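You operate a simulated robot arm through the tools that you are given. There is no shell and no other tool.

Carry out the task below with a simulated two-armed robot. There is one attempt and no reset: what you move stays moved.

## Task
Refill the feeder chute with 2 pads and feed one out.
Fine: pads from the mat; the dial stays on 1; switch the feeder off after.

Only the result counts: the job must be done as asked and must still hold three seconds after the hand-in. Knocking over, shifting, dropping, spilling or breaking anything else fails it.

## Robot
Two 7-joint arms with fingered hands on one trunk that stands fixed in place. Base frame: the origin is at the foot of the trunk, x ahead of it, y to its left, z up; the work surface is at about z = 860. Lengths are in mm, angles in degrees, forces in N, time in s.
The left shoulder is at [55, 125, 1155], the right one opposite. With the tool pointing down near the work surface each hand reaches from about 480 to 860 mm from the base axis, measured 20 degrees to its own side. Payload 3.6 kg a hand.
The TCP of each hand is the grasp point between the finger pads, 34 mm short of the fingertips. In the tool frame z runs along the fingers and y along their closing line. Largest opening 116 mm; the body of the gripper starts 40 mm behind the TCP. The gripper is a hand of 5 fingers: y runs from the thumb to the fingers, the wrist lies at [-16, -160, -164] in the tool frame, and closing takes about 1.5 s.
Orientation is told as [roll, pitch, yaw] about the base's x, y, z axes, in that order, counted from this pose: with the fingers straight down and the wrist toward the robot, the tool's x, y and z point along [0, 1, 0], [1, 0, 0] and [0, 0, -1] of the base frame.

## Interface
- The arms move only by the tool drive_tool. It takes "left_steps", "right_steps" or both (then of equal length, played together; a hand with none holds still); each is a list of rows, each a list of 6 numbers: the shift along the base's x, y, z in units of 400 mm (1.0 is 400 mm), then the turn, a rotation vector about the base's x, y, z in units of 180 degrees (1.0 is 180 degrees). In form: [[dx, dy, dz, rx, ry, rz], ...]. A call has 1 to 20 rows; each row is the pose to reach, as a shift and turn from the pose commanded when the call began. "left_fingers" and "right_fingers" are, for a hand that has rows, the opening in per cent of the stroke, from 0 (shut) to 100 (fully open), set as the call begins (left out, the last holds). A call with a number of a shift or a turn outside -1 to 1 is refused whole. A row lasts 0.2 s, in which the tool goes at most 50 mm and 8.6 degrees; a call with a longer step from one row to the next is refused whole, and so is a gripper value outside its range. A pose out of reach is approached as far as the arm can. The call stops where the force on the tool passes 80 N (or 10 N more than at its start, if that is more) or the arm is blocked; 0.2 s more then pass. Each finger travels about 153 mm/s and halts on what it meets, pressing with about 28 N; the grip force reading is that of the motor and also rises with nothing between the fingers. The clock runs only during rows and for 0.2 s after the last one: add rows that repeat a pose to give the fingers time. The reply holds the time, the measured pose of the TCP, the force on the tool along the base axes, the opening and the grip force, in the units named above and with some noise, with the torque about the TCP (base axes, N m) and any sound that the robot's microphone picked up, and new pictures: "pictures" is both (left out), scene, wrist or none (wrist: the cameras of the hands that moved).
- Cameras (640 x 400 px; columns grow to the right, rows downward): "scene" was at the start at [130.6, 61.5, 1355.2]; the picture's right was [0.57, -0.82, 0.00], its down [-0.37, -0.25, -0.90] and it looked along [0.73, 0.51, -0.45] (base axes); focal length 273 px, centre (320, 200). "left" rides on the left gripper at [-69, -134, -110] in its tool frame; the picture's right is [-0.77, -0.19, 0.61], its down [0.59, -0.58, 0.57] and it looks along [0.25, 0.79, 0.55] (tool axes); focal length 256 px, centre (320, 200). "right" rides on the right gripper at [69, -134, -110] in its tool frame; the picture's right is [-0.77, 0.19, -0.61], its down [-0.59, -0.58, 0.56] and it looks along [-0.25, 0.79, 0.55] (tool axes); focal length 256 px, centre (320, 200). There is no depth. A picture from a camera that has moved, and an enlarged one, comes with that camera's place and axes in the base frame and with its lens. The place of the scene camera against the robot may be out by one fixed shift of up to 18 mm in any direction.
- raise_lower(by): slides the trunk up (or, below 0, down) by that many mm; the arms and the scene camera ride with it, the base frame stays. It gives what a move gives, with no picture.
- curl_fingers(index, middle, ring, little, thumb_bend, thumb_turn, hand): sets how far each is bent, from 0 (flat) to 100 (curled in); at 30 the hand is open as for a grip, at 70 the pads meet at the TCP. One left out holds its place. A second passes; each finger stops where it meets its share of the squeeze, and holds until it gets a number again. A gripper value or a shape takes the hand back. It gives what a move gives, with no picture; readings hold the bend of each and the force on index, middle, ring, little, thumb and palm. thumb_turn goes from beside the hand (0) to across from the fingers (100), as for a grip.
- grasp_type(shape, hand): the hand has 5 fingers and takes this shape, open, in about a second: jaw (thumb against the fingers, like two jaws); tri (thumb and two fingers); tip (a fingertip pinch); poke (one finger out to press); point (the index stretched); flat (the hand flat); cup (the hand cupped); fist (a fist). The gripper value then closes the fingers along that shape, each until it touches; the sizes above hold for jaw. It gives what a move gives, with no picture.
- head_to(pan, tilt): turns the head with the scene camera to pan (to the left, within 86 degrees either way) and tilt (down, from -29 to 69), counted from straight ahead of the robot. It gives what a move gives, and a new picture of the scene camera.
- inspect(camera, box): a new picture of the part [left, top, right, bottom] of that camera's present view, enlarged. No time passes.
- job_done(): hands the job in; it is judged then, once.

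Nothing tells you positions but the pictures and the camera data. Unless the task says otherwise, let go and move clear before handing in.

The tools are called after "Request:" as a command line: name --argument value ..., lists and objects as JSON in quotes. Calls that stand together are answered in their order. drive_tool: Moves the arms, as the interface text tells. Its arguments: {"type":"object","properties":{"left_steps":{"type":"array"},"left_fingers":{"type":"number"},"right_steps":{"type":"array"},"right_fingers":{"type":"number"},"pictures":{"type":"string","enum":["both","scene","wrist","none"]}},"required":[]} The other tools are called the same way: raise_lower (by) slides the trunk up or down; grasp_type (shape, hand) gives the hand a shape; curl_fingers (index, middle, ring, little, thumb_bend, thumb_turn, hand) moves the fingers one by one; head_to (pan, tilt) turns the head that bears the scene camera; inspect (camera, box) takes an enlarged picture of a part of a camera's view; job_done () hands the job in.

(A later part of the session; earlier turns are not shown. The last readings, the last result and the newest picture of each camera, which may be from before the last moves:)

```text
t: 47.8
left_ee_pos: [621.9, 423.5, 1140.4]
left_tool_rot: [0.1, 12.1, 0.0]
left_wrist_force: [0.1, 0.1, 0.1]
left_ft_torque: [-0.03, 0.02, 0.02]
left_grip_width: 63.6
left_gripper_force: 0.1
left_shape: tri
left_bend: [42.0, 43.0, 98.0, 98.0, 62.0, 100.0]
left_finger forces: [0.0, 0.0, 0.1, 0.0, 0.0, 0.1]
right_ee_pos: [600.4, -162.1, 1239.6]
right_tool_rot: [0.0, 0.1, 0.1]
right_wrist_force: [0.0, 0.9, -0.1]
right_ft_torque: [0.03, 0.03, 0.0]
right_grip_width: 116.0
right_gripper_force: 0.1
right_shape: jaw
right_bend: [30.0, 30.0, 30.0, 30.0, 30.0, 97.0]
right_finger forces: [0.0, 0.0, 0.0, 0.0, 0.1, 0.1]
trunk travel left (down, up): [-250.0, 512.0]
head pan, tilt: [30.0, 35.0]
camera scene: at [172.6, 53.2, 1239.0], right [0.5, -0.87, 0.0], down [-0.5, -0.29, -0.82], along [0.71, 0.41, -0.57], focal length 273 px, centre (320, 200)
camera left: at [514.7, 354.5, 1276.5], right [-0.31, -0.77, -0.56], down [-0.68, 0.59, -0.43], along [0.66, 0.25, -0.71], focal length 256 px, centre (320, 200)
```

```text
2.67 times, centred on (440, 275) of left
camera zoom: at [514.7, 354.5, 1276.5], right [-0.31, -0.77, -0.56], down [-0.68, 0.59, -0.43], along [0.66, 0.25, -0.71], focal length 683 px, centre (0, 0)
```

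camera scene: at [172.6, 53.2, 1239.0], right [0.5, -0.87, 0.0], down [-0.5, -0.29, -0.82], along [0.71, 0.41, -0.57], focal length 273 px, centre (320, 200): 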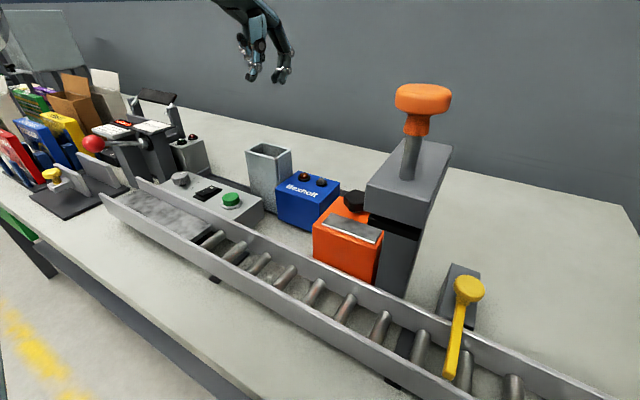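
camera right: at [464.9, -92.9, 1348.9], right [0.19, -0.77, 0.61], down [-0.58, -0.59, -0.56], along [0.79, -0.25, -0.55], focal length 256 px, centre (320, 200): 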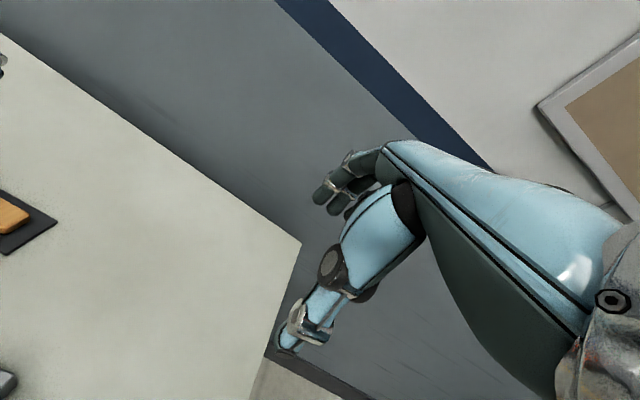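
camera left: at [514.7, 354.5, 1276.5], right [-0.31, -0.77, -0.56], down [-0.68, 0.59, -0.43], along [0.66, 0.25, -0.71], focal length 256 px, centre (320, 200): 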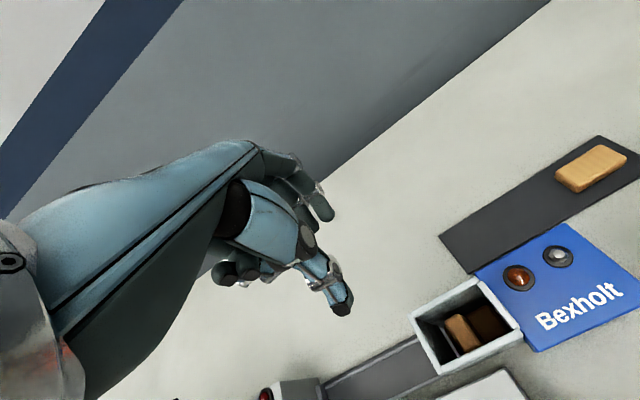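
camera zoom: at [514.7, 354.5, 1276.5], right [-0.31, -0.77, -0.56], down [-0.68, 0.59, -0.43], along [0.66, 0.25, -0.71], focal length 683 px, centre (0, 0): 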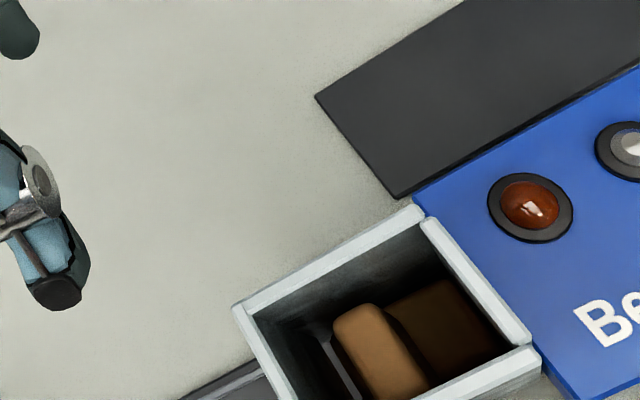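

The second pad looks possibly tilted inside. Zooming in further.

Request:
inspect --camera "left" --box '[400, 265, 540, 385]'

Request:
inspect --camera "scene" --box '[230, 130, 310, 180]'

```text
3.33 times, centred on (470, 325) of left
camera zoom: at [514.7, 354.5, 1276.5], right [-0.31, -0.77, -0.56], down [-0.68, 0.59, -0.43], along [0.66, 0.25, -0.71], focal length 853 px, centre (-180, -217)
```

zoom: 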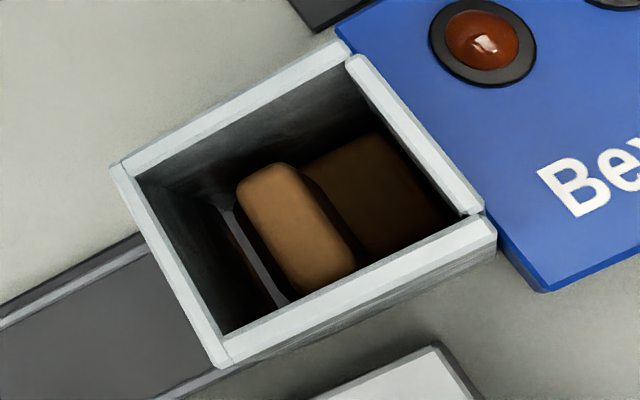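

```text
8.00 times, centred on (270, 155) of scene
camera zoom: at [172.6, 53.2, 1239.0], right [0.5, -0.87, 0.0], down [-0.5, -0.29, -0.82], along [0.71, 0.41, -0.57], focal length 2185 px, centre (720, 560)
```

zoom: 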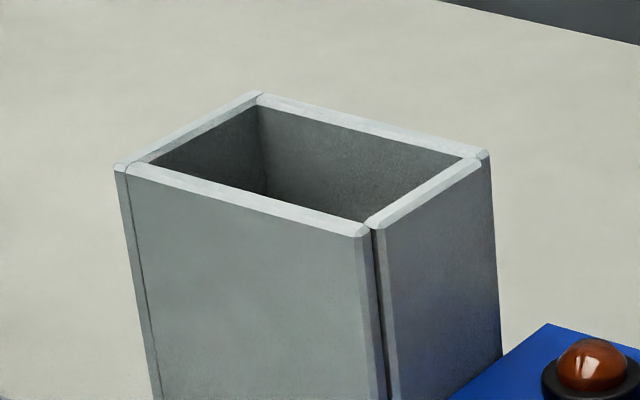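

The second pad appears to be standing on end inside the chute. I'll pitch the hand further at height so its camera looks straight down the chute to be sure.

Request:
drive_tool --left_steps '[[-0.03, -0.01, 0.02, 0, 0.04, 0], [-0.06, -0.02, 0.04, 0, 0.08, 0], [-0.09, -0.03, 0.04, 0, 0.12, 0], [-0.12, -0.04, 0.04, 0, 0.155, 0], [-0.12, -0.04, 0.04, 0, 0.155, 0]]' --pictures "wrist"

```text
t: 49.0
left_ee_pos: [545.7, 443.4, 1146.8]
left_tool_rot: [1.2, 34.8, -0.7]
left_wrist_force: [-0.1, 0.7, 0.2]
left_ft_torque: [0.0, 0.02, 0.01]
left_grip_width: 64.0
left_gripper_force: 0.1
left_shape: tri
left_bend: [42.0, 43.0, 98.0, 98.0, 62.0, 100.0]
left_finger forces: [0.0, 0.0, 0.0, 0.0, 0.0, 0.0]
left hand out of reach, approached as far as the arm can: row 2, 3, 4, 5
right_ee_pos: [599.4, -162.5, 1240.1]
right_tool_rot: [0.0, 0.1, 0.1]
right_wrist_force: [-0.1, -0.2, 0.2]
right_ft_torque: [0.0, -0.02, 0.0]
right_grip_width: 116.1
right_gripper_force: 0.1
right_shape: jaw
right_bend: [30.0, 30.0, 30.0, 30.0, 30.0, 97.0]
right_finger forces: [0.0, 0.0, 0.0, 0.1, 0.1, 0.0]
trunk travel left (down, up): [-250.0, 512.0]
head pan, tilt: [30.0, 35.0]
camera left: at [495.7, 372.3, 1312.0], right [-0.52, -0.75, -0.41], down [-0.78, 0.61, -0.12], along [0.34, 0.25, -0.9], focal length 256 px, centre (320, 200)
```

left: 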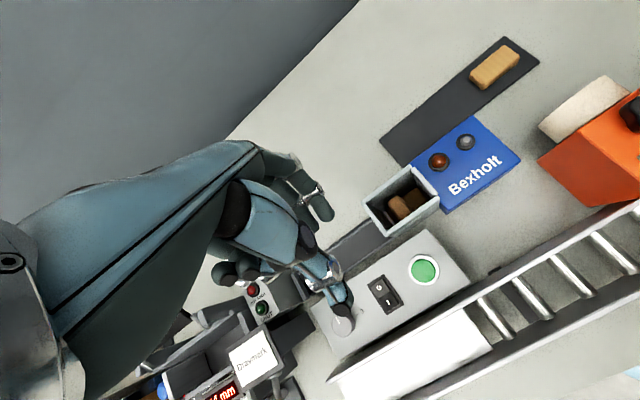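

Request:
inspect --camera "left" --box '[350, 150, 462, 250]'

Request:
inspect --camera "left" --box '[310, 230, 470, 350]'

```text
4.00 times, centred on (406, 200) of left
camera zoom: at [495.7, 372.3, 1312.0], right [-0.52, -0.75, -0.41], down [-0.78, 0.61, -0.12], along [0.34, 0.25, -0.9], focal length 1024 px, centre (-24, 200)
```

zoom: 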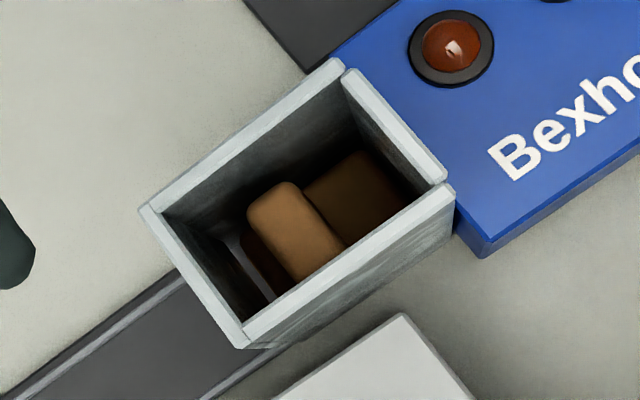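

```text
3.33 times, centred on (390, 290) of left
camera zoom: at [495.7, 372.3, 1312.0], right [-0.52, -0.75, -0.41], down [-0.78, 0.61, -0.12], along [0.34, 0.25, -0.9], focal length 853 px, centre (87, -100)
```

zoom: 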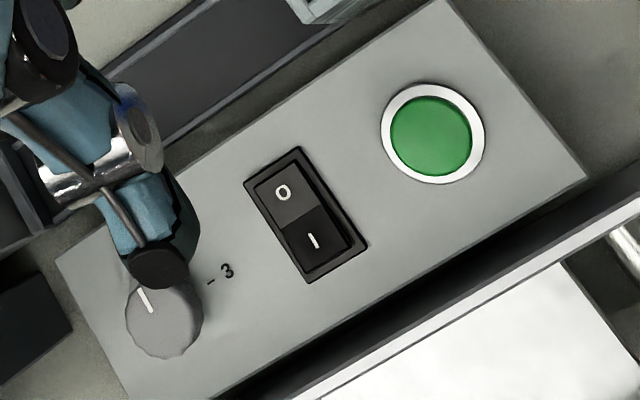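

The bottom pad lies flat and the second one stands on end on top of it. I'll try to tip it flat with one finger from above; first I'll back to pitch 0 at a safe height and see the poke shape.

Request:
drive_tool --left_steps '[[0, -0.03, 0.05, 0, -0.04, 0], [0, -0.06, 0.05, 0, -0.08, 0], [0, -0.09, 0.05, 0, -0.12, 0], [0.01, -0.12, 0.05, 0, -0.16, 0], [0.01, -0.12, 0.05, -0.006, -0.194, 0.004], [0.01, -0.12, 0.05, -0.006, -0.194, 0.004]]' --pictures "none"

Request:
grasp_type --shape "poke" --hand "left"

Request:
head_to --pan 32 --tilt 25

Request:
inspect --camera "left" --box '[0, 0, 640, 400]'

```text
t: 50.4
left_ee_pos: [549.3, 394.3, 1168.6]
left_tool_rot: [0.4, -0.3, -0.4]
left_wrist_force: [0.5, 0.2, -0.3]
left_ft_torque: [0.05, 0.0, 0.01]
left_grip_width: 63.6
left_gripper_force: 0.0
left_shape: tri
left_bend: [42.0, 43.0, 98.0, 98.0, 62.0, 100.0]
left_finger forces: [0.0, 0.0, 0.0, 0.0, 0.1, 0.0]
right_ee_pos: [598.6, -163.1, 1240.3]
right_tool_rot: [0.0, 0.2, 0.1]
right_wrist_force: [0.0, -0.1, -0.2]
right_ft_torque: [0.02, -0.03, -0.01]
right_grip_width: 115.9
right_gripper_force: 0.0
right_shape: jaw
right_bend: [30.0, 30.0, 30.0, 30.0, 30.0, 97.0]
right_finger forces: [0.0, 0.0, 0.1, 0.0, 0.0, 0.0]
trunk travel left (down, up): [-250.0, 512.0]
head pan, tilt: [30.0, 35.0]
```

```text
t: 51.3
left_ee_pos: [549.5, 395.4, 1169.3]
left_tool_rot: [0.4, -0.3, -0.2]
left_wrist_force: [0.1, -0.1, 0.6]
left_ft_torque: [0.01, 0.01, -0.01]
left_grip_width: 0.0
left_gripper_force: 0.1
left_shape: poke
left_bend: [70.0, 70.0, 98.0, 98.0, 0.0, 100.0]
left_finger forces: [0.0, 0.1, 0.0, 0.0, 0.0, 0.0]
right_ee_pos: [597.1, -162.1, 1240.2]
right_tool_rot: [0.0, 0.0, 0.1]
right_wrist_force: [0.2, 0.2, 0.6]
right_ft_torque: [0.0, -0.02, -0.02]
right_grip_width: 116.1
right_gripper_force: 0.0
right_shape: jaw
right_bend: [30.0, 30.0, 30.0, 30.0, 30.0, 97.0]
right_finger forces: [0.0, 0.1, 0.0, 0.0, 0.0, 0.1]
trunk travel left (down, up): [-250.0, 512.0]
head pan, tilt: [30.0, 35.0]
```

```text
t: 52.0
left_ee_pos: [549.3, 395.4, 1169.0]
left_tool_rot: [0.4, -0.3, -0.3]
left_wrist_force: [0.8, 0.2, 0.7]
left_ft_torque: [0.02, 0.0, -0.02]
left_grip_width: 0.1
left_gripper_force: 0.1
left_shape: poke
left_bend: [70.0, 70.0, 98.0, 98.0, 0.0, 100.0]
left_finger forces: [0.0, 0.0, 0.0, 0.0, 0.1, 0.0]
right_ee_pos: [598.1, -161.6, 1240.3]
right_tool_rot: [0.0, 0.1, 0.1]
right_wrist_force: [0.4, 0.2, -0.4]
right_ft_torque: [-0.01, 0.01, 0.01]
right_grip_width: 115.9
right_gripper_force: 0.1
right_shape: jaw
right_bend: [30.0, 30.0, 30.0, 30.0, 30.0, 97.0]
right_finger forces: [0.1, 0.0, 0.0, 0.1, 0.0, 0.0]
trunk travel left (down, up): [-250.0, 512.0]
head pan, tilt: [32.0, 25.0]
camera scene: at [172.8, 57.8, 1254.8], right [0.53, -0.85, 0.0], down [-0.36, -0.22, -0.91], along [0.77, 0.48, -0.42], focal length 273 px, centre (320, 200)
```

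scene: 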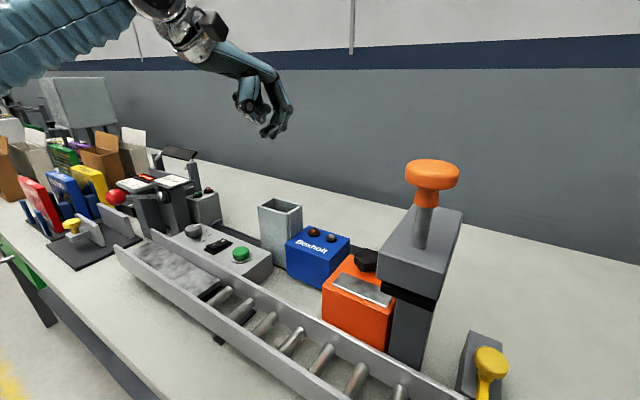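

```text
1.00 times, centred on (320, 200) of left (not enlarged: the box is as wide or as high as the picture)
camera zoom: at [414.4, 326.9, 1277.1], right [-0.19, -0.76, -0.62], down [-0.57, 0.6, -0.56], along [0.8, 0.25, -0.55], focal length 256 px, centre (320, 200)
```

zoom: 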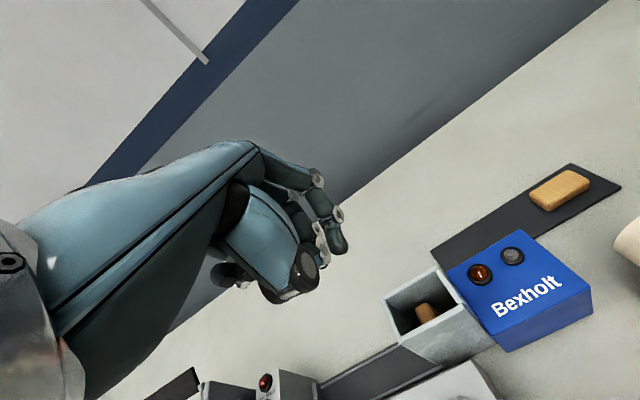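

Poke uses index and middle; I'll curl the middle too so only the index points down, and check its geometry.

Request:
curl_fingers --hand "left" --middle 100 --ring 100 --little 100 --index 60 --thumb_bend 0

Request:
inspect --camera "scene" --box '[200, 40, 320, 140]'

Request:
inspect --camera "left" --box '[160, 120, 480, 360]'

```text
t: 53.0
left_ee_pos: [549.4, 396.3, 1169.3]
left_tool_rot: [0.4, -0.3, -0.3]
left_wrist_force: [-0.2, 0.6, -0.2]
left_ft_torque: [-0.01, -0.01, 0.04]
left_grip_width: 70.3
left_gripper_force: 0.2
left_shape: fingers
left_bend: [60.0, 100.0, 100.0, 100.0, 0.0, 100.0]
left_finger forces: [0.0, 0.0, 0.0, 0.1, 0.1, 0.0]
right_ee_pos: [598.0, -162.3, 1240.6]
right_tool_rot: [0.0, 0.0, 0.1]
right_wrist_force: [0.6, -0.2, -0.3]
right_ft_torque: [-0.01, 0.0, 0.02]
right_grip_width: 116.1
right_gripper_force: 0.0
right_shape: jaw
right_bend: [30.0, 30.0, 30.0, 30.0, 30.0, 97.0]
right_finger forces: [0.0, 0.1, 0.0, 0.0, 0.0, 0.0]
trunk travel left (down, up): [-250.0, 512.0]
head pan, tilt: [32.0, 25.0]
```

```text
4.00 times, centred on (260, 90) of scene
camera zoom: at [172.8, 57.8, 1254.9], right [0.53, -0.85, 0.0], down [-0.36, -0.22, -0.91], along [0.77, 0.48, -0.42], focal length 1092 px, centre (560, 640)
```

zoom: 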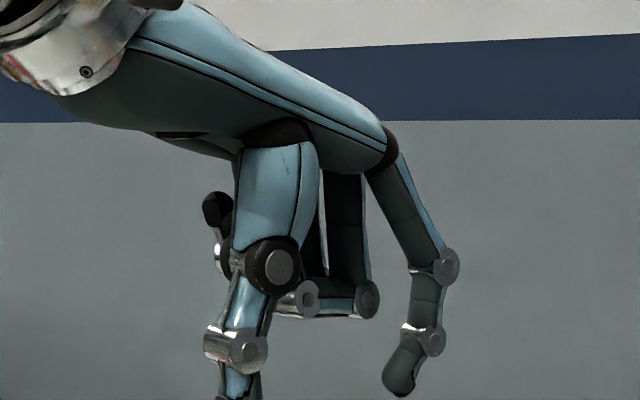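

```text
1.67 times, centred on (320, 240) of left
camera zoom: at [414.5, 326.9, 1277.1], right [-0.19, -0.76, -0.62], down [-0.57, 0.6, -0.56], along [0.8, 0.25, -0.55], focal length 427 px, centre (320, 133)
```

zoom: 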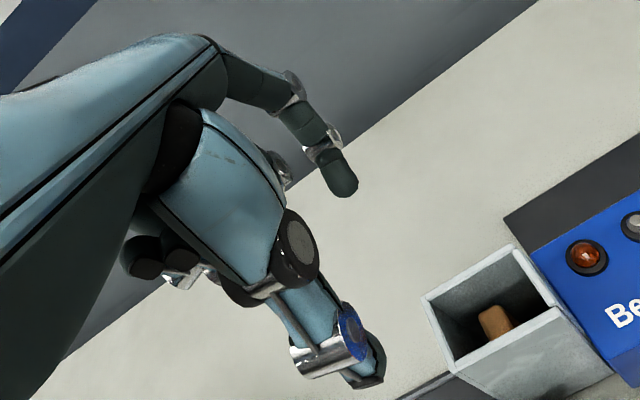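

I'll use the thumb as a slim probe: place its tip above the standing pad inside the chute. First moving over it at a safe height to check alignment in the wrist camera.

Request:
drive_tool --left_steps '[[0.06, -0.015, 0, 0, 0, 0], [0.12, -0.03, 0, 0, 0, 0], [0.179, -0.043, 0, 0, 0, 0], [0.179, -0.043, -0.1, 0, 0, 0], [0.179, -0.043, -0.2, 0, 0, 0], [0.179, -0.043, -0.23, 0, 0, 0], [0.179, -0.043, -0.23, 0, 0, 0]]'

Request:
inspect --camera "left" --box '[280, 250, 440, 370]'

Request:
inspect --camera "scene" --box '[220, 100, 348, 220]'

```text
t: 54.6
left_ee_pos: [621.0, 379.8, 1077.6]
left_tool_rot: [0.4, -0.3, -0.3]
left_wrist_force: [0.5, 0.0, -0.3]
left_ft_torque: [-0.01, 0.0, 0.01]
left_grip_width: 70.0
left_gripper_force: 0.0
left_shape: fingers
left_bend: [60.0, 100.0, 100.0, 100.0, 0.0, 100.0]
left_finger forces: [0.0, 0.0, 0.1, 0.0, 0.1, 0.1]
right_ee_pos: [597.8, -161.5, 1240.6]
right_tool_rot: [0.0, 0.1, 0.2]
right_wrist_force: [0.0, -0.9, 1.1]
right_ft_torque: [-0.01, -0.01, 0.02]
right_grip_width: 115.9
right_gripper_force: 0.0
right_shape: jaw
right_bend: [30.0, 30.0, 30.0, 30.0, 30.0, 97.0]
right_finger forces: [0.0, 0.1, 0.0, 0.1, 0.1, 0.0]
trunk travel left (down, up): [-250.0, 512.0]
head pan, tilt: [32.0, 25.0]
camera scene: at [172.8, 57.8, 1254.9], right [0.53, -0.85, 0.0], down [-0.36, -0.22, -0.91], along [0.77, 0.48, -0.42], focal length 273 px, centre (320, 200)
camera left: at [486.3, 310.0, 1185.8], right [-0.19, -0.76, -0.62], down [-0.57, 0.6, -0.56], along [0.8, 0.25, -0.55], focal length 256 px, centre (320, 200)
```

scene: 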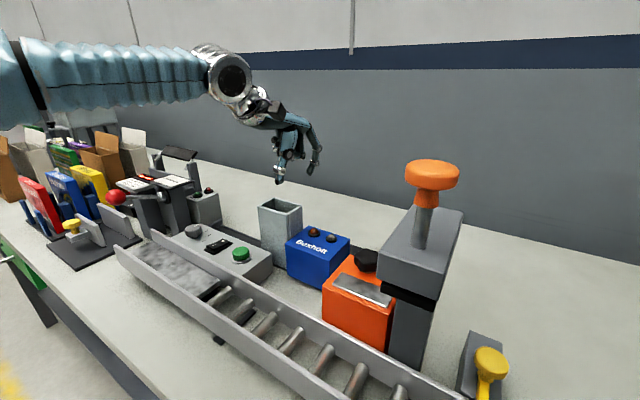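
left: 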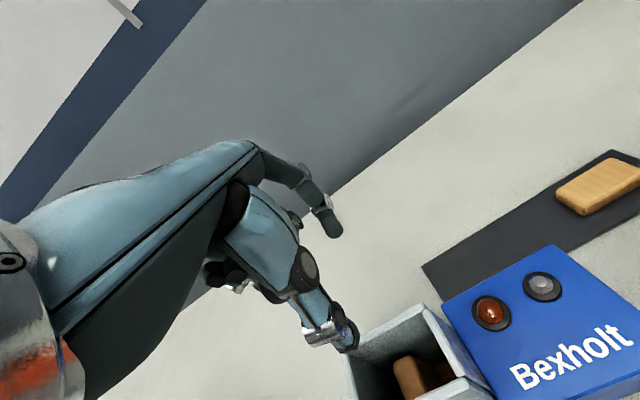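

```text
3.33 times, centred on (360, 310) of left
camera zoom: at [486.3, 310.0, 1185.8], right [-0.19, -0.76, -0.62], down [-0.57, 0.6, -0.56], along [0.8, 0.25, -0.55], focal length 853 px, centre (187, -167)
```

zoom: 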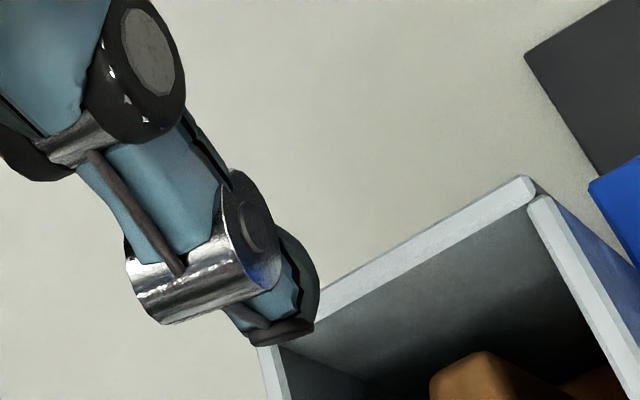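

```text
3.33 times, centred on (284, 160) of scene
camera zoom: at [172.8, 57.8, 1254.9], right [0.53, -0.85, 0.0], down [-0.36, -0.22, -0.91], along [0.77, 0.48, -0.42], focal length 910 px, centre (440, 333)
```

zoom: 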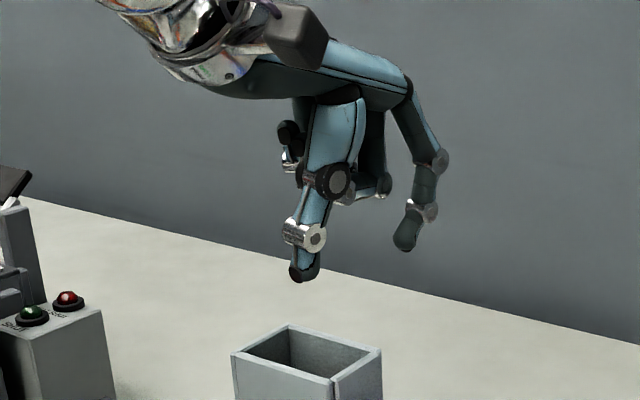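

The thumb leans too much to fit. The index finger, hanging more vertically, is slimmer: I'll raise, stretch the other fingers away, tuck the thumb and check the index geometry.

Request:
drive_tool --left_steps '[[0, 0, 0.1, 0, 0, 0], [-0.08, 0.005, 0.2, 0, 0, 0], [-0.16, 0.015, 0.2, 0, 0, 0], [-0.24, 0.018, 0.2, 0, 0, 0], [-0.27, 0.018, 0.2, 0.0, 0, 0]]' --pictures "none"

Request:
curl_fingers --hand "left" --index 45 --middle 0 --ring 0 --little 0 --thumb_bend 100 --thumb_turn 100

Request:
inspect --camera "scene" --box '[200, 60, 328, 180]'

Request:
inspect --camera "left" --box '[0, 0, 640, 400]'

```text
refused: row 2 steps farther than a row can; nothing moved
```

```text
t: 55.6
left_ee_pos: [620.9, 378.7, 1077.7]
left_tool_rot: [0.4, -0.4, -0.2]
left_wrist_force: [-0.3, 0.1, 0.1]
left_ft_torque: [-0.04, 0.01, 0.0]
left_grip_width: 29.7
left_gripper_force: 0.1
left_shape: fingers
left_bend: [45.0, 0.0, 0.0, 0.0, 100.0, 100.0]
left_finger forces: [0.0, 0.0, 0.0, 0.0, 0.0, 0.0]
right_ee_pos: [598.0, -162.0, 1240.1]
right_tool_rot: [0.0, 0.0, 0.1]
right_wrist_force: [0.4, 0.4, 0.8]
right_ft_torque: [0.01, -0.01, 0.0]
right_grip_width: 115.8
right_gripper_force: 0.0
right_shape: jaw
right_bend: [30.0, 30.0, 30.0, 30.0, 30.0, 97.0]
right_finger forces: [0.0, 0.0, 0.1, 0.1, 0.0, 0.0]
trunk travel left (down, up): [-250.0, 512.0]
head pan, tilt: [32.0, 25.0]
```

```text
3.33 times, centred on (264, 120) of scene
camera zoom: at [172.8, 57.7, 1254.9], right [0.53, -0.85, 0.0], down [-0.36, -0.22, -0.91], along [0.77, 0.48, -0.42], focal length 910 px, centre (507, 467)
```

zoom: 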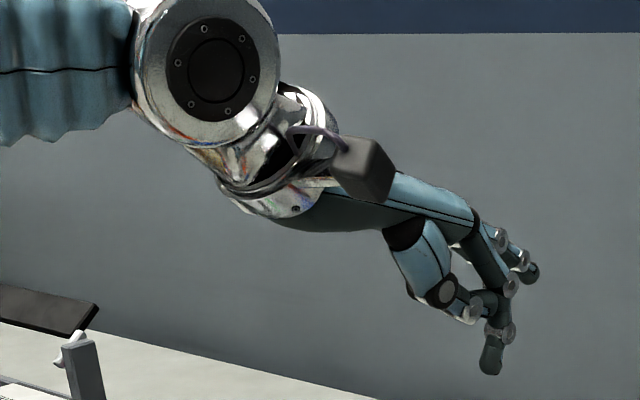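

```text
1.00 times, centred on (320, 200) of left (not enlarged: the box is as wide or as high as the picture)
camera zoom: at [486.3, 309.9, 1186.1], right [-0.19, -0.76, -0.62], down [-0.57, 0.6, -0.56], along [0.8, 0.25, -0.55], focal length 256 px, centre (320, 200)
```

zoom: 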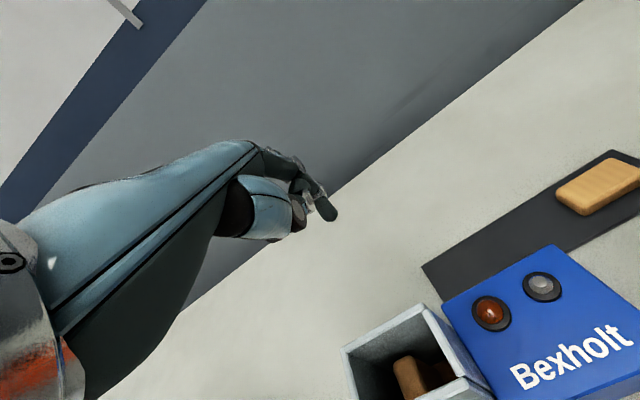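

The curled thumb is in the way; I'll try it turned beside the hand.

Request:
curl_fingers --hand "left" --thumb_bend 0 --thumb_turn 0

Request:
inspect --camera "scene" --box '[200, 60, 328, 180]'

Request:
inspect --camera "left" --box '[0, 0, 640, 400]'

```text
t: 56.6
left_ee_pos: [620.4, 379.0, 1078.7]
left_tool_rot: [0.4, -0.2, -0.4]
left_wrist_force: [-0.5, -0.9, -0.2]
left_ft_torque: [-0.01, 0.01, 0.01]
left_grip_width: 145.8
left_gripper_force: 0.1
left_shape: fingers
left_bend: [45.0, 0.0, 0.0, 0.0, 0.0, 0.0]
left_finger forces: [0.1, 0.1, 0.1, 0.0, 0.0, 0.1]
right_ee_pos: [598.3, -162.6, 1240.9]
right_tool_rot: [0.0, 0.0, 0.1]
right_wrist_force: [0.1, 1.2, -0.4]
right_ft_torque: [0.01, -0.02, -0.01]
right_grip_width: 115.9
right_gripper_force: 0.2
right_shape: jaw
right_bend: [30.0, 30.0, 30.0, 30.0, 30.0, 97.0]
right_finger forces: [0.0, 0.0, 0.1, 0.0, 0.0, 0.0]
trunk travel left (down, up): [-250.0, 512.0]
head pan, tilt: [32.0, 25.0]
```

```text
3.33 times, centred on (264, 120) of scene
camera zoom: at [172.8, 57.8, 1254.9], right [0.53, -0.85, 0.0], down [-0.36, -0.22, -0.91], along [0.77, 0.48, -0.42], focal length 910 px, centre (507, 467)
```

zoom: 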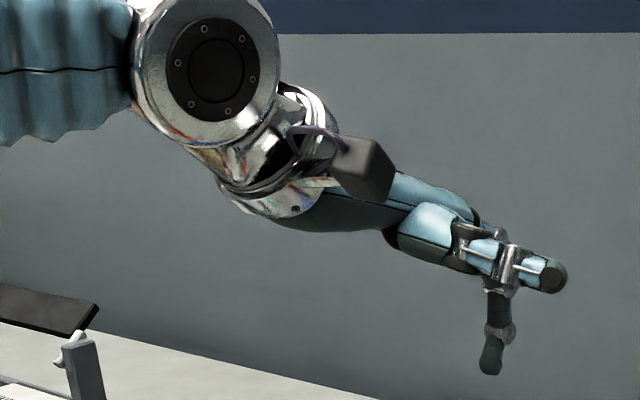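

```text
1.00 times, centred on (320, 200) of left (not enlarged: the box is as wide or as high as the picture)
camera zoom: at [486.3, 310.0, 1186.1], right [-0.19, -0.76, -0.62], down [-0.57, 0.6, -0.56], along [0.8, 0.25, -0.55], focal length 256 px, centre (320, 200)
```

zoom: 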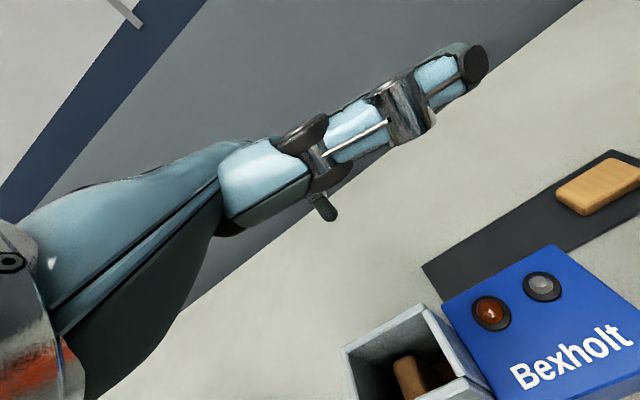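

With the thumb alongside, only the index hangs down. I'll raise, bend the index a bit more and pitch −10° to make it nearly vertical, then look.

Request:
drive_tool --left_steps '[[0, 0, 0.1, 0, 0, 0], [-0.06, 0.005, 0.18, 0, -0.02, 0], [-0.14, 0.01, 0.2, 0, -0.04, 0], [-0.22, 0.015, 0.2, 0, -0.055, 0], [-0.27, 0.018, 0.2, 0.0, -0.055, 0]]' --pictures "none"

Request:
curl_fingers --hand "left" --index 51

Request:
inspect --camera "scene" --box '[180, 20, 340, 140]'

Request:
inspect --camera "left" --box '[200, 80, 520, 320]'

```text
t: 57.9
left_ee_pos: [512.4, 384.7, 1156.6]
left_tool_rot: [0.5, -10.2, -0.3]
left_wrist_force: [1.8, -0.4, -0.1]
left_ft_torque: [0.03, -0.02, 0.01]
left_grip_width: 146.3
left_gripper_force: 0.1
left_shape: fingers
left_bend: [45.0, 0.0, 0.0, 0.0, 0.0, 0.0]
left_finger forces: [0.0, 0.1, 0.0, 0.0, 0.1, 0.1]
right_ee_pos: [598.9, -161.8, 1239.0]
right_tool_rot: [0.0, -0.1, -0.1]
right_wrist_force: [0.6, 0.3, 0.3]
right_ft_torque: [0.01, 0.02, 0.01]
right_grip_width: 115.8
right_gripper_force: 0.2
right_shape: jaw
right_bend: [30.0, 30.0, 30.0, 30.0, 30.0, 97.0]
right_finger forces: [0.0, 0.0, 0.0, 0.1, 0.1, 0.1]
trunk travel left (down, up): [-250.0, 512.0]
head pan, tilt: [32.0, 25.0]
```

```text
t: 58.9
left_ee_pos: [513.3, 383.5, 1156.4]
left_tool_rot: [0.5, -10.2, -0.3]
left_wrist_force: [-0.2, -0.3, -0.4]
left_ft_torque: [-0.02, 0.02, -0.01]
left_grip_width: 141.5
left_gripper_force: 0.1
left_shape: fingers
left_bend: [51.0, 0.0, 0.0, 0.0, 0.0, 0.0]
left_finger forces: [0.1, 0.0, 0.0, 0.1, 0.1, 0.0]
right_ee_pos: [598.5, -162.7, 1239.9]
right_tool_rot: [0.0, 0.0, 0.1]
right_wrist_force: [-0.3, 0.4, -0.6]
right_ft_torque: [0.05, 0.0, 0.01]
right_grip_width: 115.9
right_gripper_force: 0.0
right_shape: jaw
right_bend: [30.0, 30.0, 30.0, 30.0, 30.0, 97.0]
right_finger forces: [0.0, 0.0, 0.0, 0.0, 0.1, 0.1]
trunk travel left (down, up): [-250.0, 512.0]
head pan, tilt: [32.0, 25.0]
```

```text
3.33 times, centred on (260, 80) of scene
camera zoom: at [172.8, 57.8, 1254.9], right [0.53, -0.85, 0.0], down [-0.36, -0.22, -0.91], along [0.77, 0.48, -0.42], focal length 910 px, centre (520, 600)
```

zoom: 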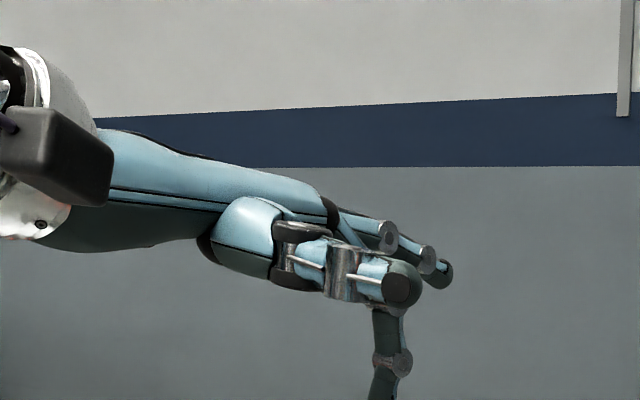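

```text
1.67 times, centred on (360, 200) of left
camera zoom: at [361.2, 315.6, 1240.2], right [-0.08, -0.76, -0.64], down [-0.47, 0.6, -0.65], along [0.88, 0.25, -0.4], focal length 427 px, centre (253, 200)
```

zoom: 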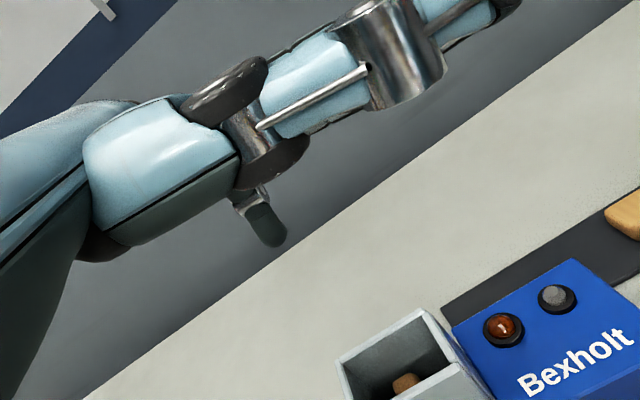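

Request:
inspect --camera "scene" --box '[200, 50, 360, 170]'

Request:
inspect --camera "left" --box '[300, 160, 460, 330]'

```text
3.33 times, centred on (280, 110) of scene
camera zoom: at [172.8, 57.8, 1254.9], right [0.53, -0.85, 0.0], down [-0.36, -0.22, -0.91], along [0.77, 0.48, -0.42], focal length 910 px, centre (453, 500)
```

zoom: 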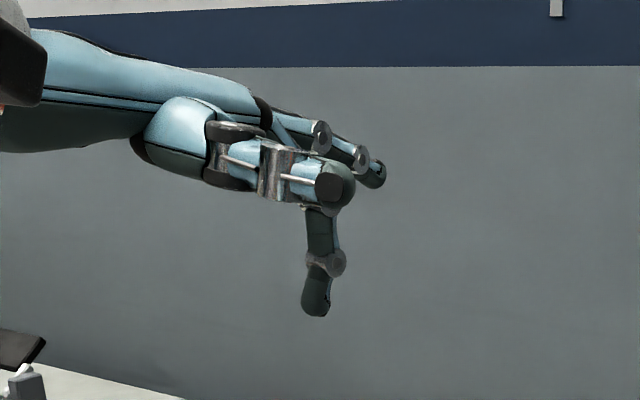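

```text
2.35 times, centred on (380, 245) of left
camera zoom: at [361.2, 315.6, 1240.2], right [-0.08, -0.76, -0.64], down [-0.47, 0.6, -0.65], along [0.88, 0.25, -0.4], focal length 602 px, centre (179, 94)
```

zoom: 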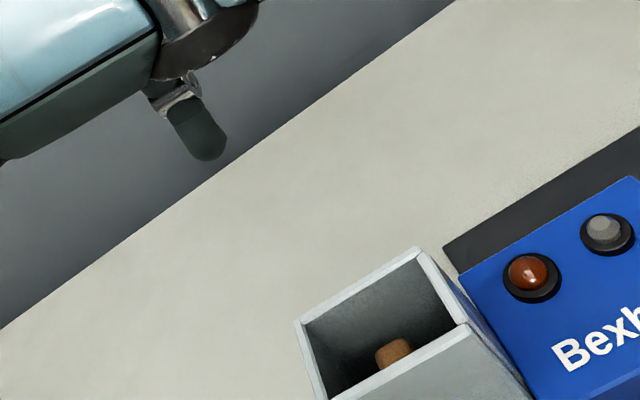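

Index now hangs ~65 mm below the rest of the hand. Tip is about TCP+(50, −2, −38). I'll position it over the standing pad just above the rim and check.

Request:
drive_tool --left_steps '[[-0.0275, 0.019, -0.1, 0, 0, 0], [-0.0275, 0.019, -0.2, 0, 0, 0], [-0.0275, 0.019, -0.27, 0, 0, 0], [-0.0275, 0.019, -0.27, 0, 0, 0]]'

Request:
inspect --camera "scene" --box '[220, 110, 348, 230]'

Request:
inspect --camera "left" --box '[300, 160, 460, 280]'

```text
t: 59.9
left_ee_pos: [502.7, 391.5, 1048.3]
left_tool_rot: [0.5, -10.2, -0.3]
left_wrist_force: [0.0, -0.7, -0.3]
left_ft_torque: [-0.02, 0.0, -0.01]
left_grip_width: 141.5
left_gripper_force: 0.1
left_shape: fingers
left_bend: [51.0, 0.0, 0.0, 0.0, 0.0, 0.0]
left_finger forces: [0.0, 0.1, 0.0, 0.1, 0.0, 0.1]
right_ee_pos: [598.0, -162.5, 1240.3]
right_tool_rot: [0.0, 0.0, 0.0]
right_wrist_force: [-0.4, 1.0, 0.4]
right_ft_torque: [0.02, -0.02, 0.0]
right_grip_width: 116.1
right_gripper_force: 0.0
right_shape: jaw
right_bend: [30.0, 30.0, 30.0, 30.0, 30.0, 97.0]
right_finger forces: [0.1, 0.0, 0.0, 0.0, 0.0, 0.0]
trunk travel left (down, up): [-250.0, 512.0]
head pan, tilt: [32.0, 25.0]
camera scene: at [172.6, 57.5, 1255.0], right [0.53, -0.85, 0.0], down [-0.36, -0.22, -0.91], along [0.77, 0.48, -0.42], focal length 273 px, centre (320, 200)
camera left: at [350.5, 322.8, 1131.3], right [-0.08, -0.76, -0.64], down [-0.47, 0.6, -0.65], along [0.88, 0.25, -0.4], focal length 256 px, centre (320, 200)
```

scene: 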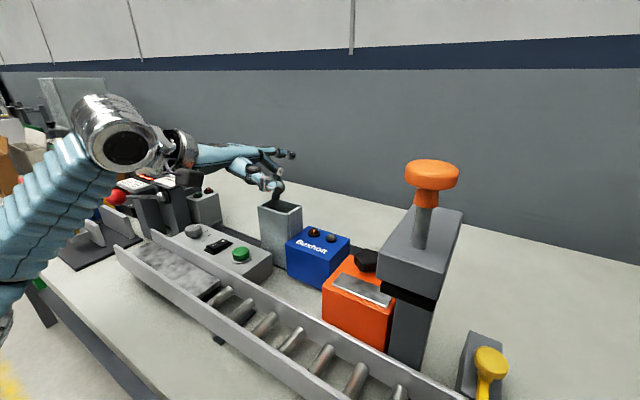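
left: 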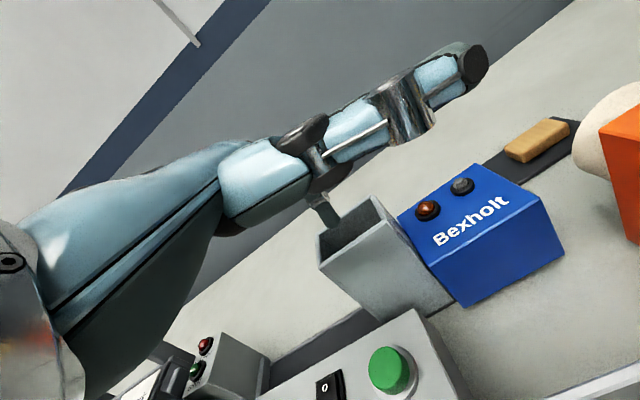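

```text
3.33 times, centred on (284, 170) of scene
camera zoom: at [172.6, 57.5, 1255.0], right [0.53, -0.85, 0.0], down [-0.36, -0.22, -0.91], along [0.77, 0.48, -0.42], focal length 910 px, centre (440, 300)
```

zoom: 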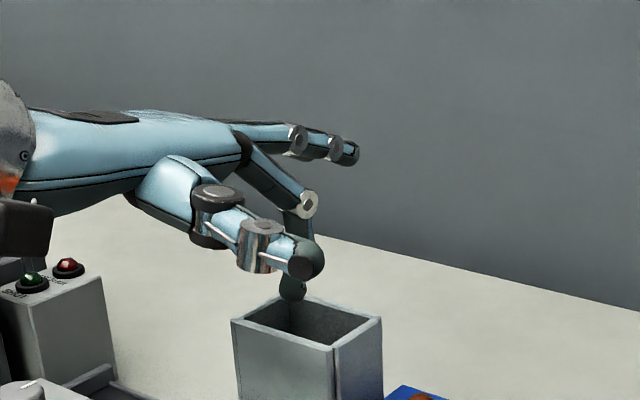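

```text
3.33 times, centred on (380, 220) of left
camera zoom: at [350.5, 322.8, 1131.3], right [-0.08, -0.76, -0.64], down [-0.47, 0.6, -0.65], along [0.88, 0.25, -0.4], focal length 853 px, centre (120, 133)
```

zoom: 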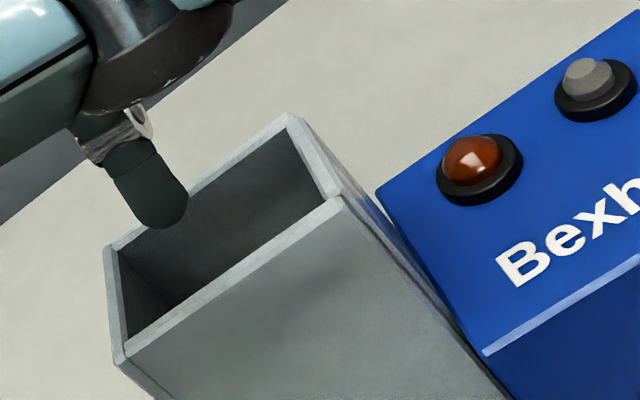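

The index tip hangs over the mouth, slightly left of centre, above the standing pad. Lowering into the chute in stages with force checks.

Request:
drive_tool --left_steps '[[0, 0, -0.05, 0, 0, 0], [0, 0, -0.1, 0, 0, 0], [0, 0, -0.14, 0, 0, 0]]' --pictures "none"

Request:
inspect --camera "scene" --box '[220, 110, 348, 230]'

Request:
inspect --camera "left" --box '[240, 120, 400, 240]'

```text
t: 60.6
left_ee_pos: [499.2, 389.7, 999.2]
left_tool_rot: [0.7, -11.1, -0.3]
left_wrist_force: [-4.2, -0.7, 24.3]
left_ft_torque: [-0.37, -0.97, -0.07]
left_grip_width: 141.5
left_gripper_force: 11.9
left_shape: fingers
left_bend: [51.0, 0.0, 0.0, 0.0, 0.0, 0.0]
left_finger forces: [24.4, 0.0, 0.1, 0.0, 0.1, 0.1]
right_ee_pos: [595.7, -164.3, 1242.6]
right_tool_rot: [0.1, -0.1, 0.1]
right_wrist_force: [-0.2, 0.2, -0.4]
right_ft_torque: [0.01, -0.01, 0.02]
right_grip_width: 115.9
right_gripper_force: 0.0
right_shape: jaw
right_bend: [30.0, 30.0, 30.0, 30.0, 30.0, 97.0]
right_finger forces: [0.1, 0.0, 0.0, 0.0, 0.0, 0.0]
trunk travel left (down, up): [-250.0, 512.0]
head pan, tilt: [32.0, 25.0]
```

```text
3.33 times, centred on (284, 170) of scene
camera zoom: at [169.6, 56.1, 1256.0], right [0.53, -0.85, 0.0], down [-0.36, -0.22, -0.91], along [0.77, 0.48, -0.42], focal length 910 px, centre (440, 300)
```

zoom: 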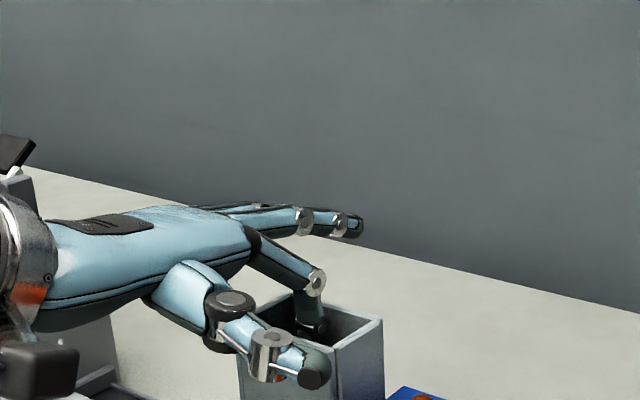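

```text
3.33 times, centred on (320, 180) of left
camera zoom: at [346.6, 320.5, 1079.9], right [-0.07, -0.76, -0.64], down [-0.46, 0.6, -0.66], along [0.89, 0.25, -0.39], focal length 853 px, centre (320, 267)
```

zoom: 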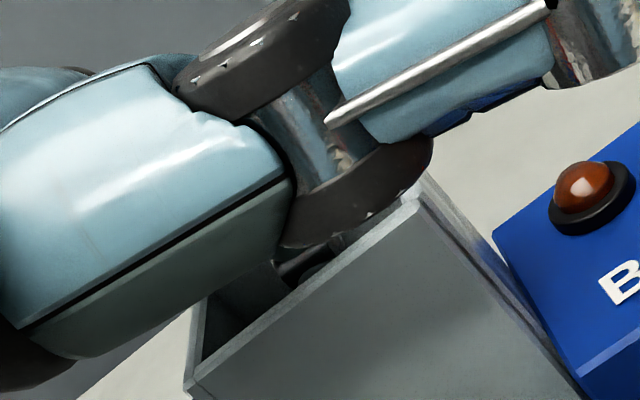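

Contact on the pad's top (24 N, at about (546, 376), z≈962): the pad top is higher than I thought. I'll back off, shift +12 mm in y so I can drag its top toward −y, and touch again lightly.

Request:
drive_tool --left_steps '[[0, 0, 0.045, 0, 0, 0], [0, 0.03, 0.045, 0, 0, 0], [0, 0.03, 0.045, 0, 0, 0]]' --pictures "none"

Request:
drive_tool --left_steps '[[0, 0, -0.01, 0, 0, 0], [0, 0, -0.018, 0, 0, 0], [0, 0, -0.018, 0, 0, 0]]' --pictures "none"

Request:
inspect --camera "scene" --box '[220, 110, 348, 230]'

```text
t: 61.5
left_ee_pos: [500.2, 404.4, 1008.4]
left_tool_rot: [0.4, -10.1, -0.3]
left_wrist_force: [-0.1, 0.2, -0.3]
left_ft_torque: [0.01, 0.0, 0.0]
left_grip_width: 141.5
left_gripper_force: 0.0
left_shape: fingers
left_bend: [51.0, 0.0, 0.0, 0.0, 0.0, 0.0]
left_finger forces: [0.1, 0.1, 0.1, 0.0, 0.0, 0.0]
right_ee_pos: [597.6, -162.5, 1239.7]
right_tool_rot: [0.0, 0.0, 0.1]
right_wrist_force: [0.2, -0.5, -0.5]
right_ft_torque: [0.01, -0.03, 0.01]
right_grip_width: 115.9
right_gripper_force: 0.1
right_shape: jaw
right_bend: [30.0, 30.0, 30.0, 30.0, 30.0, 97.0]
right_finger forces: [0.0, 0.0, 0.0, 0.0, 0.0, 0.0]
trunk travel left (down, up): [-250.0, 512.0]
head pan, tilt: [32.0, 25.0]
```

```text
t: 62.2
left_ee_pos: [502.0, 405.1, 1004.1]
left_tool_rot: [0.5, -10.1, -0.2]
left_wrist_force: [0.3, 0.9, -0.1]
left_ft_torque: [0.01, 0.03, 0.02]
left_grip_width: 141.3
left_gripper_force: 0.0
left_shape: fingers
left_bend: [51.0, 0.0, 0.0, 0.0, 0.0, 0.0]
left_finger forces: [0.0, 0.1, 0.0, 0.0, 0.1, 0.1]
right_ee_pos: [598.7, -161.7, 1240.8]
right_tool_rot: [0.0, 0.0, 0.0]
right_wrist_force: [-0.1, -0.5, 0.0]
right_ft_torque: [0.0, -0.02, -0.03]
right_grip_width: 116.0
right_gripper_force: 0.1
right_shape: jaw
right_bend: [30.0, 30.0, 30.0, 30.0, 30.0, 97.0]
right_finger forces: [0.0, 0.1, 0.1, 0.0, 0.0, 0.1]
trunk travel left (down, up): [-250.0, 512.0]
head pan, tilt: [32.0, 25.0]
```

```text
3.33 times, centred on (284, 170) of scene
camera zoom: at [172.7, 57.8, 1254.9], right [0.53, -0.85, 0.0], down [-0.36, -0.22, -0.91], along [0.77, 0.48, -0.42], focal length 910 px, centre (440, 300)
```

zoom: 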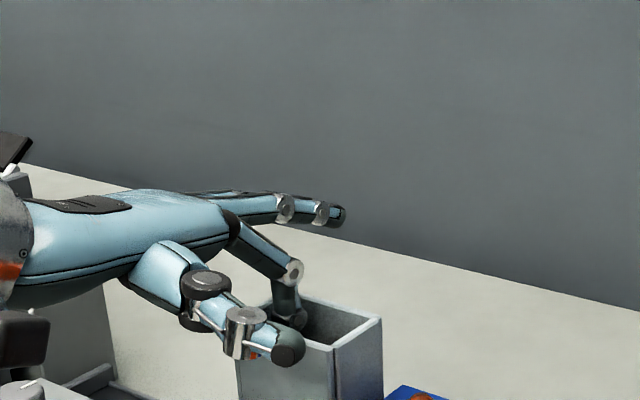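

No contact yet at this offset. Lowering in 4 mm steps.

Request:
drive_tool --left_steps '[[0, 0, -0.01, 0, 0, 0], [0, 0, -0.01, 0, 0, 0]]' --pictures "none"

Request:
drive_tool --left_steps '[[0, 0, -0.01, 0, 0, 0], [0, 0, -0.01, 0, 0, 0]]' --pictures "none"

```text
t: 62.9
left_ee_pos: [501.1, 404.2, 1000.1]
left_tool_rot: [0.6, -10.3, -0.3]
left_wrist_force: [-0.9, 0.4, 9.9]
left_ft_torque: [-0.11, -0.37, 0.02]
left_grip_width: 141.2
left_gripper_force: 4.8
left_shape: fingers
left_bend: [50.0, 0.0, 0.0, 0.0, 0.0, 0.0]
left_finger forces: [9.3, 0.0, 0.1, 0.0, 0.0, 0.0]
right_ee_pos: [597.9, -161.8, 1240.5]
right_tool_rot: [0.0, 0.0, 0.1]
right_wrist_force: [-0.1, -0.3, -0.2]
right_ft_torque: [0.0, 0.02, 0.02]
right_grip_width: 115.7
right_gripper_force: 0.1
right_shape: jaw
right_bend: [30.0, 30.0, 30.0, 30.0, 30.0, 97.0]
right_finger forces: [0.0, 0.0, 0.0, 0.1, 0.0, 0.1]
trunk travel left (down, up): [-250.0, 512.0]
head pan, tilt: [32.0, 25.0]
```

```text
t: 63.5
left_ee_pos: [500.3, 404.0, 999.6]
left_tool_rot: [0.6, -10.6, -0.2]
left_wrist_force: [-4.2, 3.1, 23.9]
left_ft_torque: [-0.23, -0.93, 0.08]
left_grip_width: 141.6
left_gripper_force: 11.5
left_shape: fingers
left_bend: [47.0, 0.0, 0.0, 0.0, 0.0, 0.0]
left_finger forces: [24.2, 0.0, 0.0, 0.1, 0.1, 0.1]
right_ee_pos: [595.7, -163.5, 1241.9]
right_tool_rot: [0.0, -0.1, 0.1]
right_wrist_force: [0.3, 0.7, -0.2]
right_ft_torque: [-0.01, -0.02, 0.03]
right_grip_width: 115.9
right_gripper_force: 0.1
right_shape: jaw
right_bend: [30.0, 30.0, 30.0, 30.0, 30.0, 97.0]
right_finger forces: [0.1, 0.0, 0.1, 0.0, 0.2, 0.1]
trunk travel left (down, up): [-250.0, 512.0]
head pan, tilt: [32.0, 25.0]
```

Contact at z≈962 with the pad's top. I'll ease to ~8 N and drag its top toward −y to tip it over.

Request:
drive_tool --left_steps '[[0, 0, 0.01, 0, 0, 0], [0, -0.01, 0.01, 0, 0, 0], [0, -0.02, 0.01, 0, 0, 0], [0, -0.03, 0.01, 0, 0, 0], [0, -0.04, 0.01, 0, 0, 0]]' --pictures "none"

Request:
inspect --camera "scene" --box '[220, 110, 348, 230]'

```text
t: 64.7
left_ee_pos: [501.0, 388.0, 1002.0]
left_tool_rot: [0.6, -10.5, -0.3]
left_wrist_force: [-3.3, 1.9, 23.2]
left_ft_torque: [-0.13, -0.91, 0.07]
left_grip_width: 141.6
left_gripper_force: 11.3
left_shape: fingers
left_bend: [47.0, 0.0, 0.0, 0.0, 0.0, 0.0]
left_finger forces: [22.2, 0.0, 0.0, 0.0, 0.1, 0.0]
right_ee_pos: [596.3, -162.9, 1241.6]
right_tool_rot: [0.0, -0.1, 0.1]
right_wrist_force: [0.9, 0.7, 0.5]
right_ft_torque: [-0.02, 0.01, -0.01]
right_grip_width: 115.8
right_gripper_force: 0.1
right_shape: jaw
right_bend: [30.0, 30.0, 30.0, 30.0, 30.0, 97.0]
right_finger forces: [0.1, 0.0, 0.1, 0.0, 0.1, 0.0]
trunk travel left (down, up): [-250.0, 512.0]
head pan, tilt: [32.0, 25.0]
```

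```text
3.33 times, centred on (284, 170) of scene
camera zoom: at [170.3, 56.4, 1255.4], right [0.53, -0.85, 0.0], down [-0.36, -0.22, -0.91], along [0.77, 0.48, -0.42], focal length 910 px, centre (440, 300)
```

zoom: 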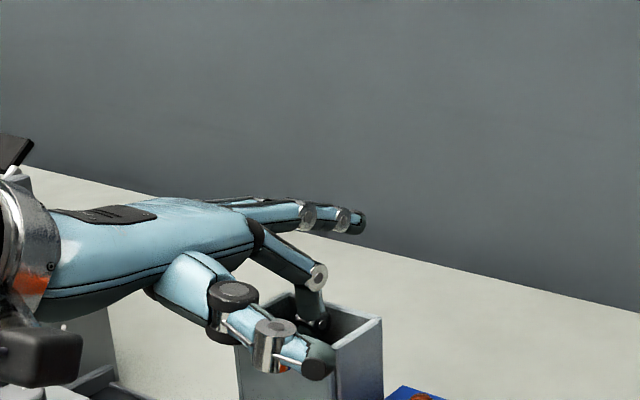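

Request:
drive_tool --left_steps '[[0, -0.01, 0, 0, 0, 0], [0, -0.02, -0.004, 0, 0, 0], [0, -0.03, -0.008, 0, 0, 0], [0, -0.03, -0.008, 0, 0, 0]]' --pictures "none"

```text
t: 65.7
left_ee_pos: [499.6, 373.6, 1000.6]
left_tool_rot: [0.6, -10.8, -0.4]
left_wrist_force: [-4.3, -2.2, 28.2]
left_ft_torque: [-0.36, -1.13, -0.19]
left_grip_width: 141.2
left_gripper_force: 13.5
left_shape: fingers
left_bend: [53.0, 0.0, 0.0, 0.0, 0.0, 0.0]
left_finger forces: [27.8, 0.0, 0.1, 0.1, 0.0, 0.1]
right_ee_pos: [595.8, -163.5, 1241.1]
right_tool_rot: [0.1, -0.1, 0.0]
right_wrist_force: [-0.5, 0.5, -0.6]
right_ft_torque: [-0.05, 0.0, 0.0]
right_grip_width: 116.0
right_gripper_force: 0.1
right_shape: jaw
right_bend: [30.0, 30.0, 30.0, 30.0, 30.0, 97.0]
right_finger forces: [0.0, 0.1, 0.0, 0.0, 0.0, 0.0]
trunk travel left (down, up): [-250.0, 512.0]
head pan, tilt: [32.0, 25.0]
```

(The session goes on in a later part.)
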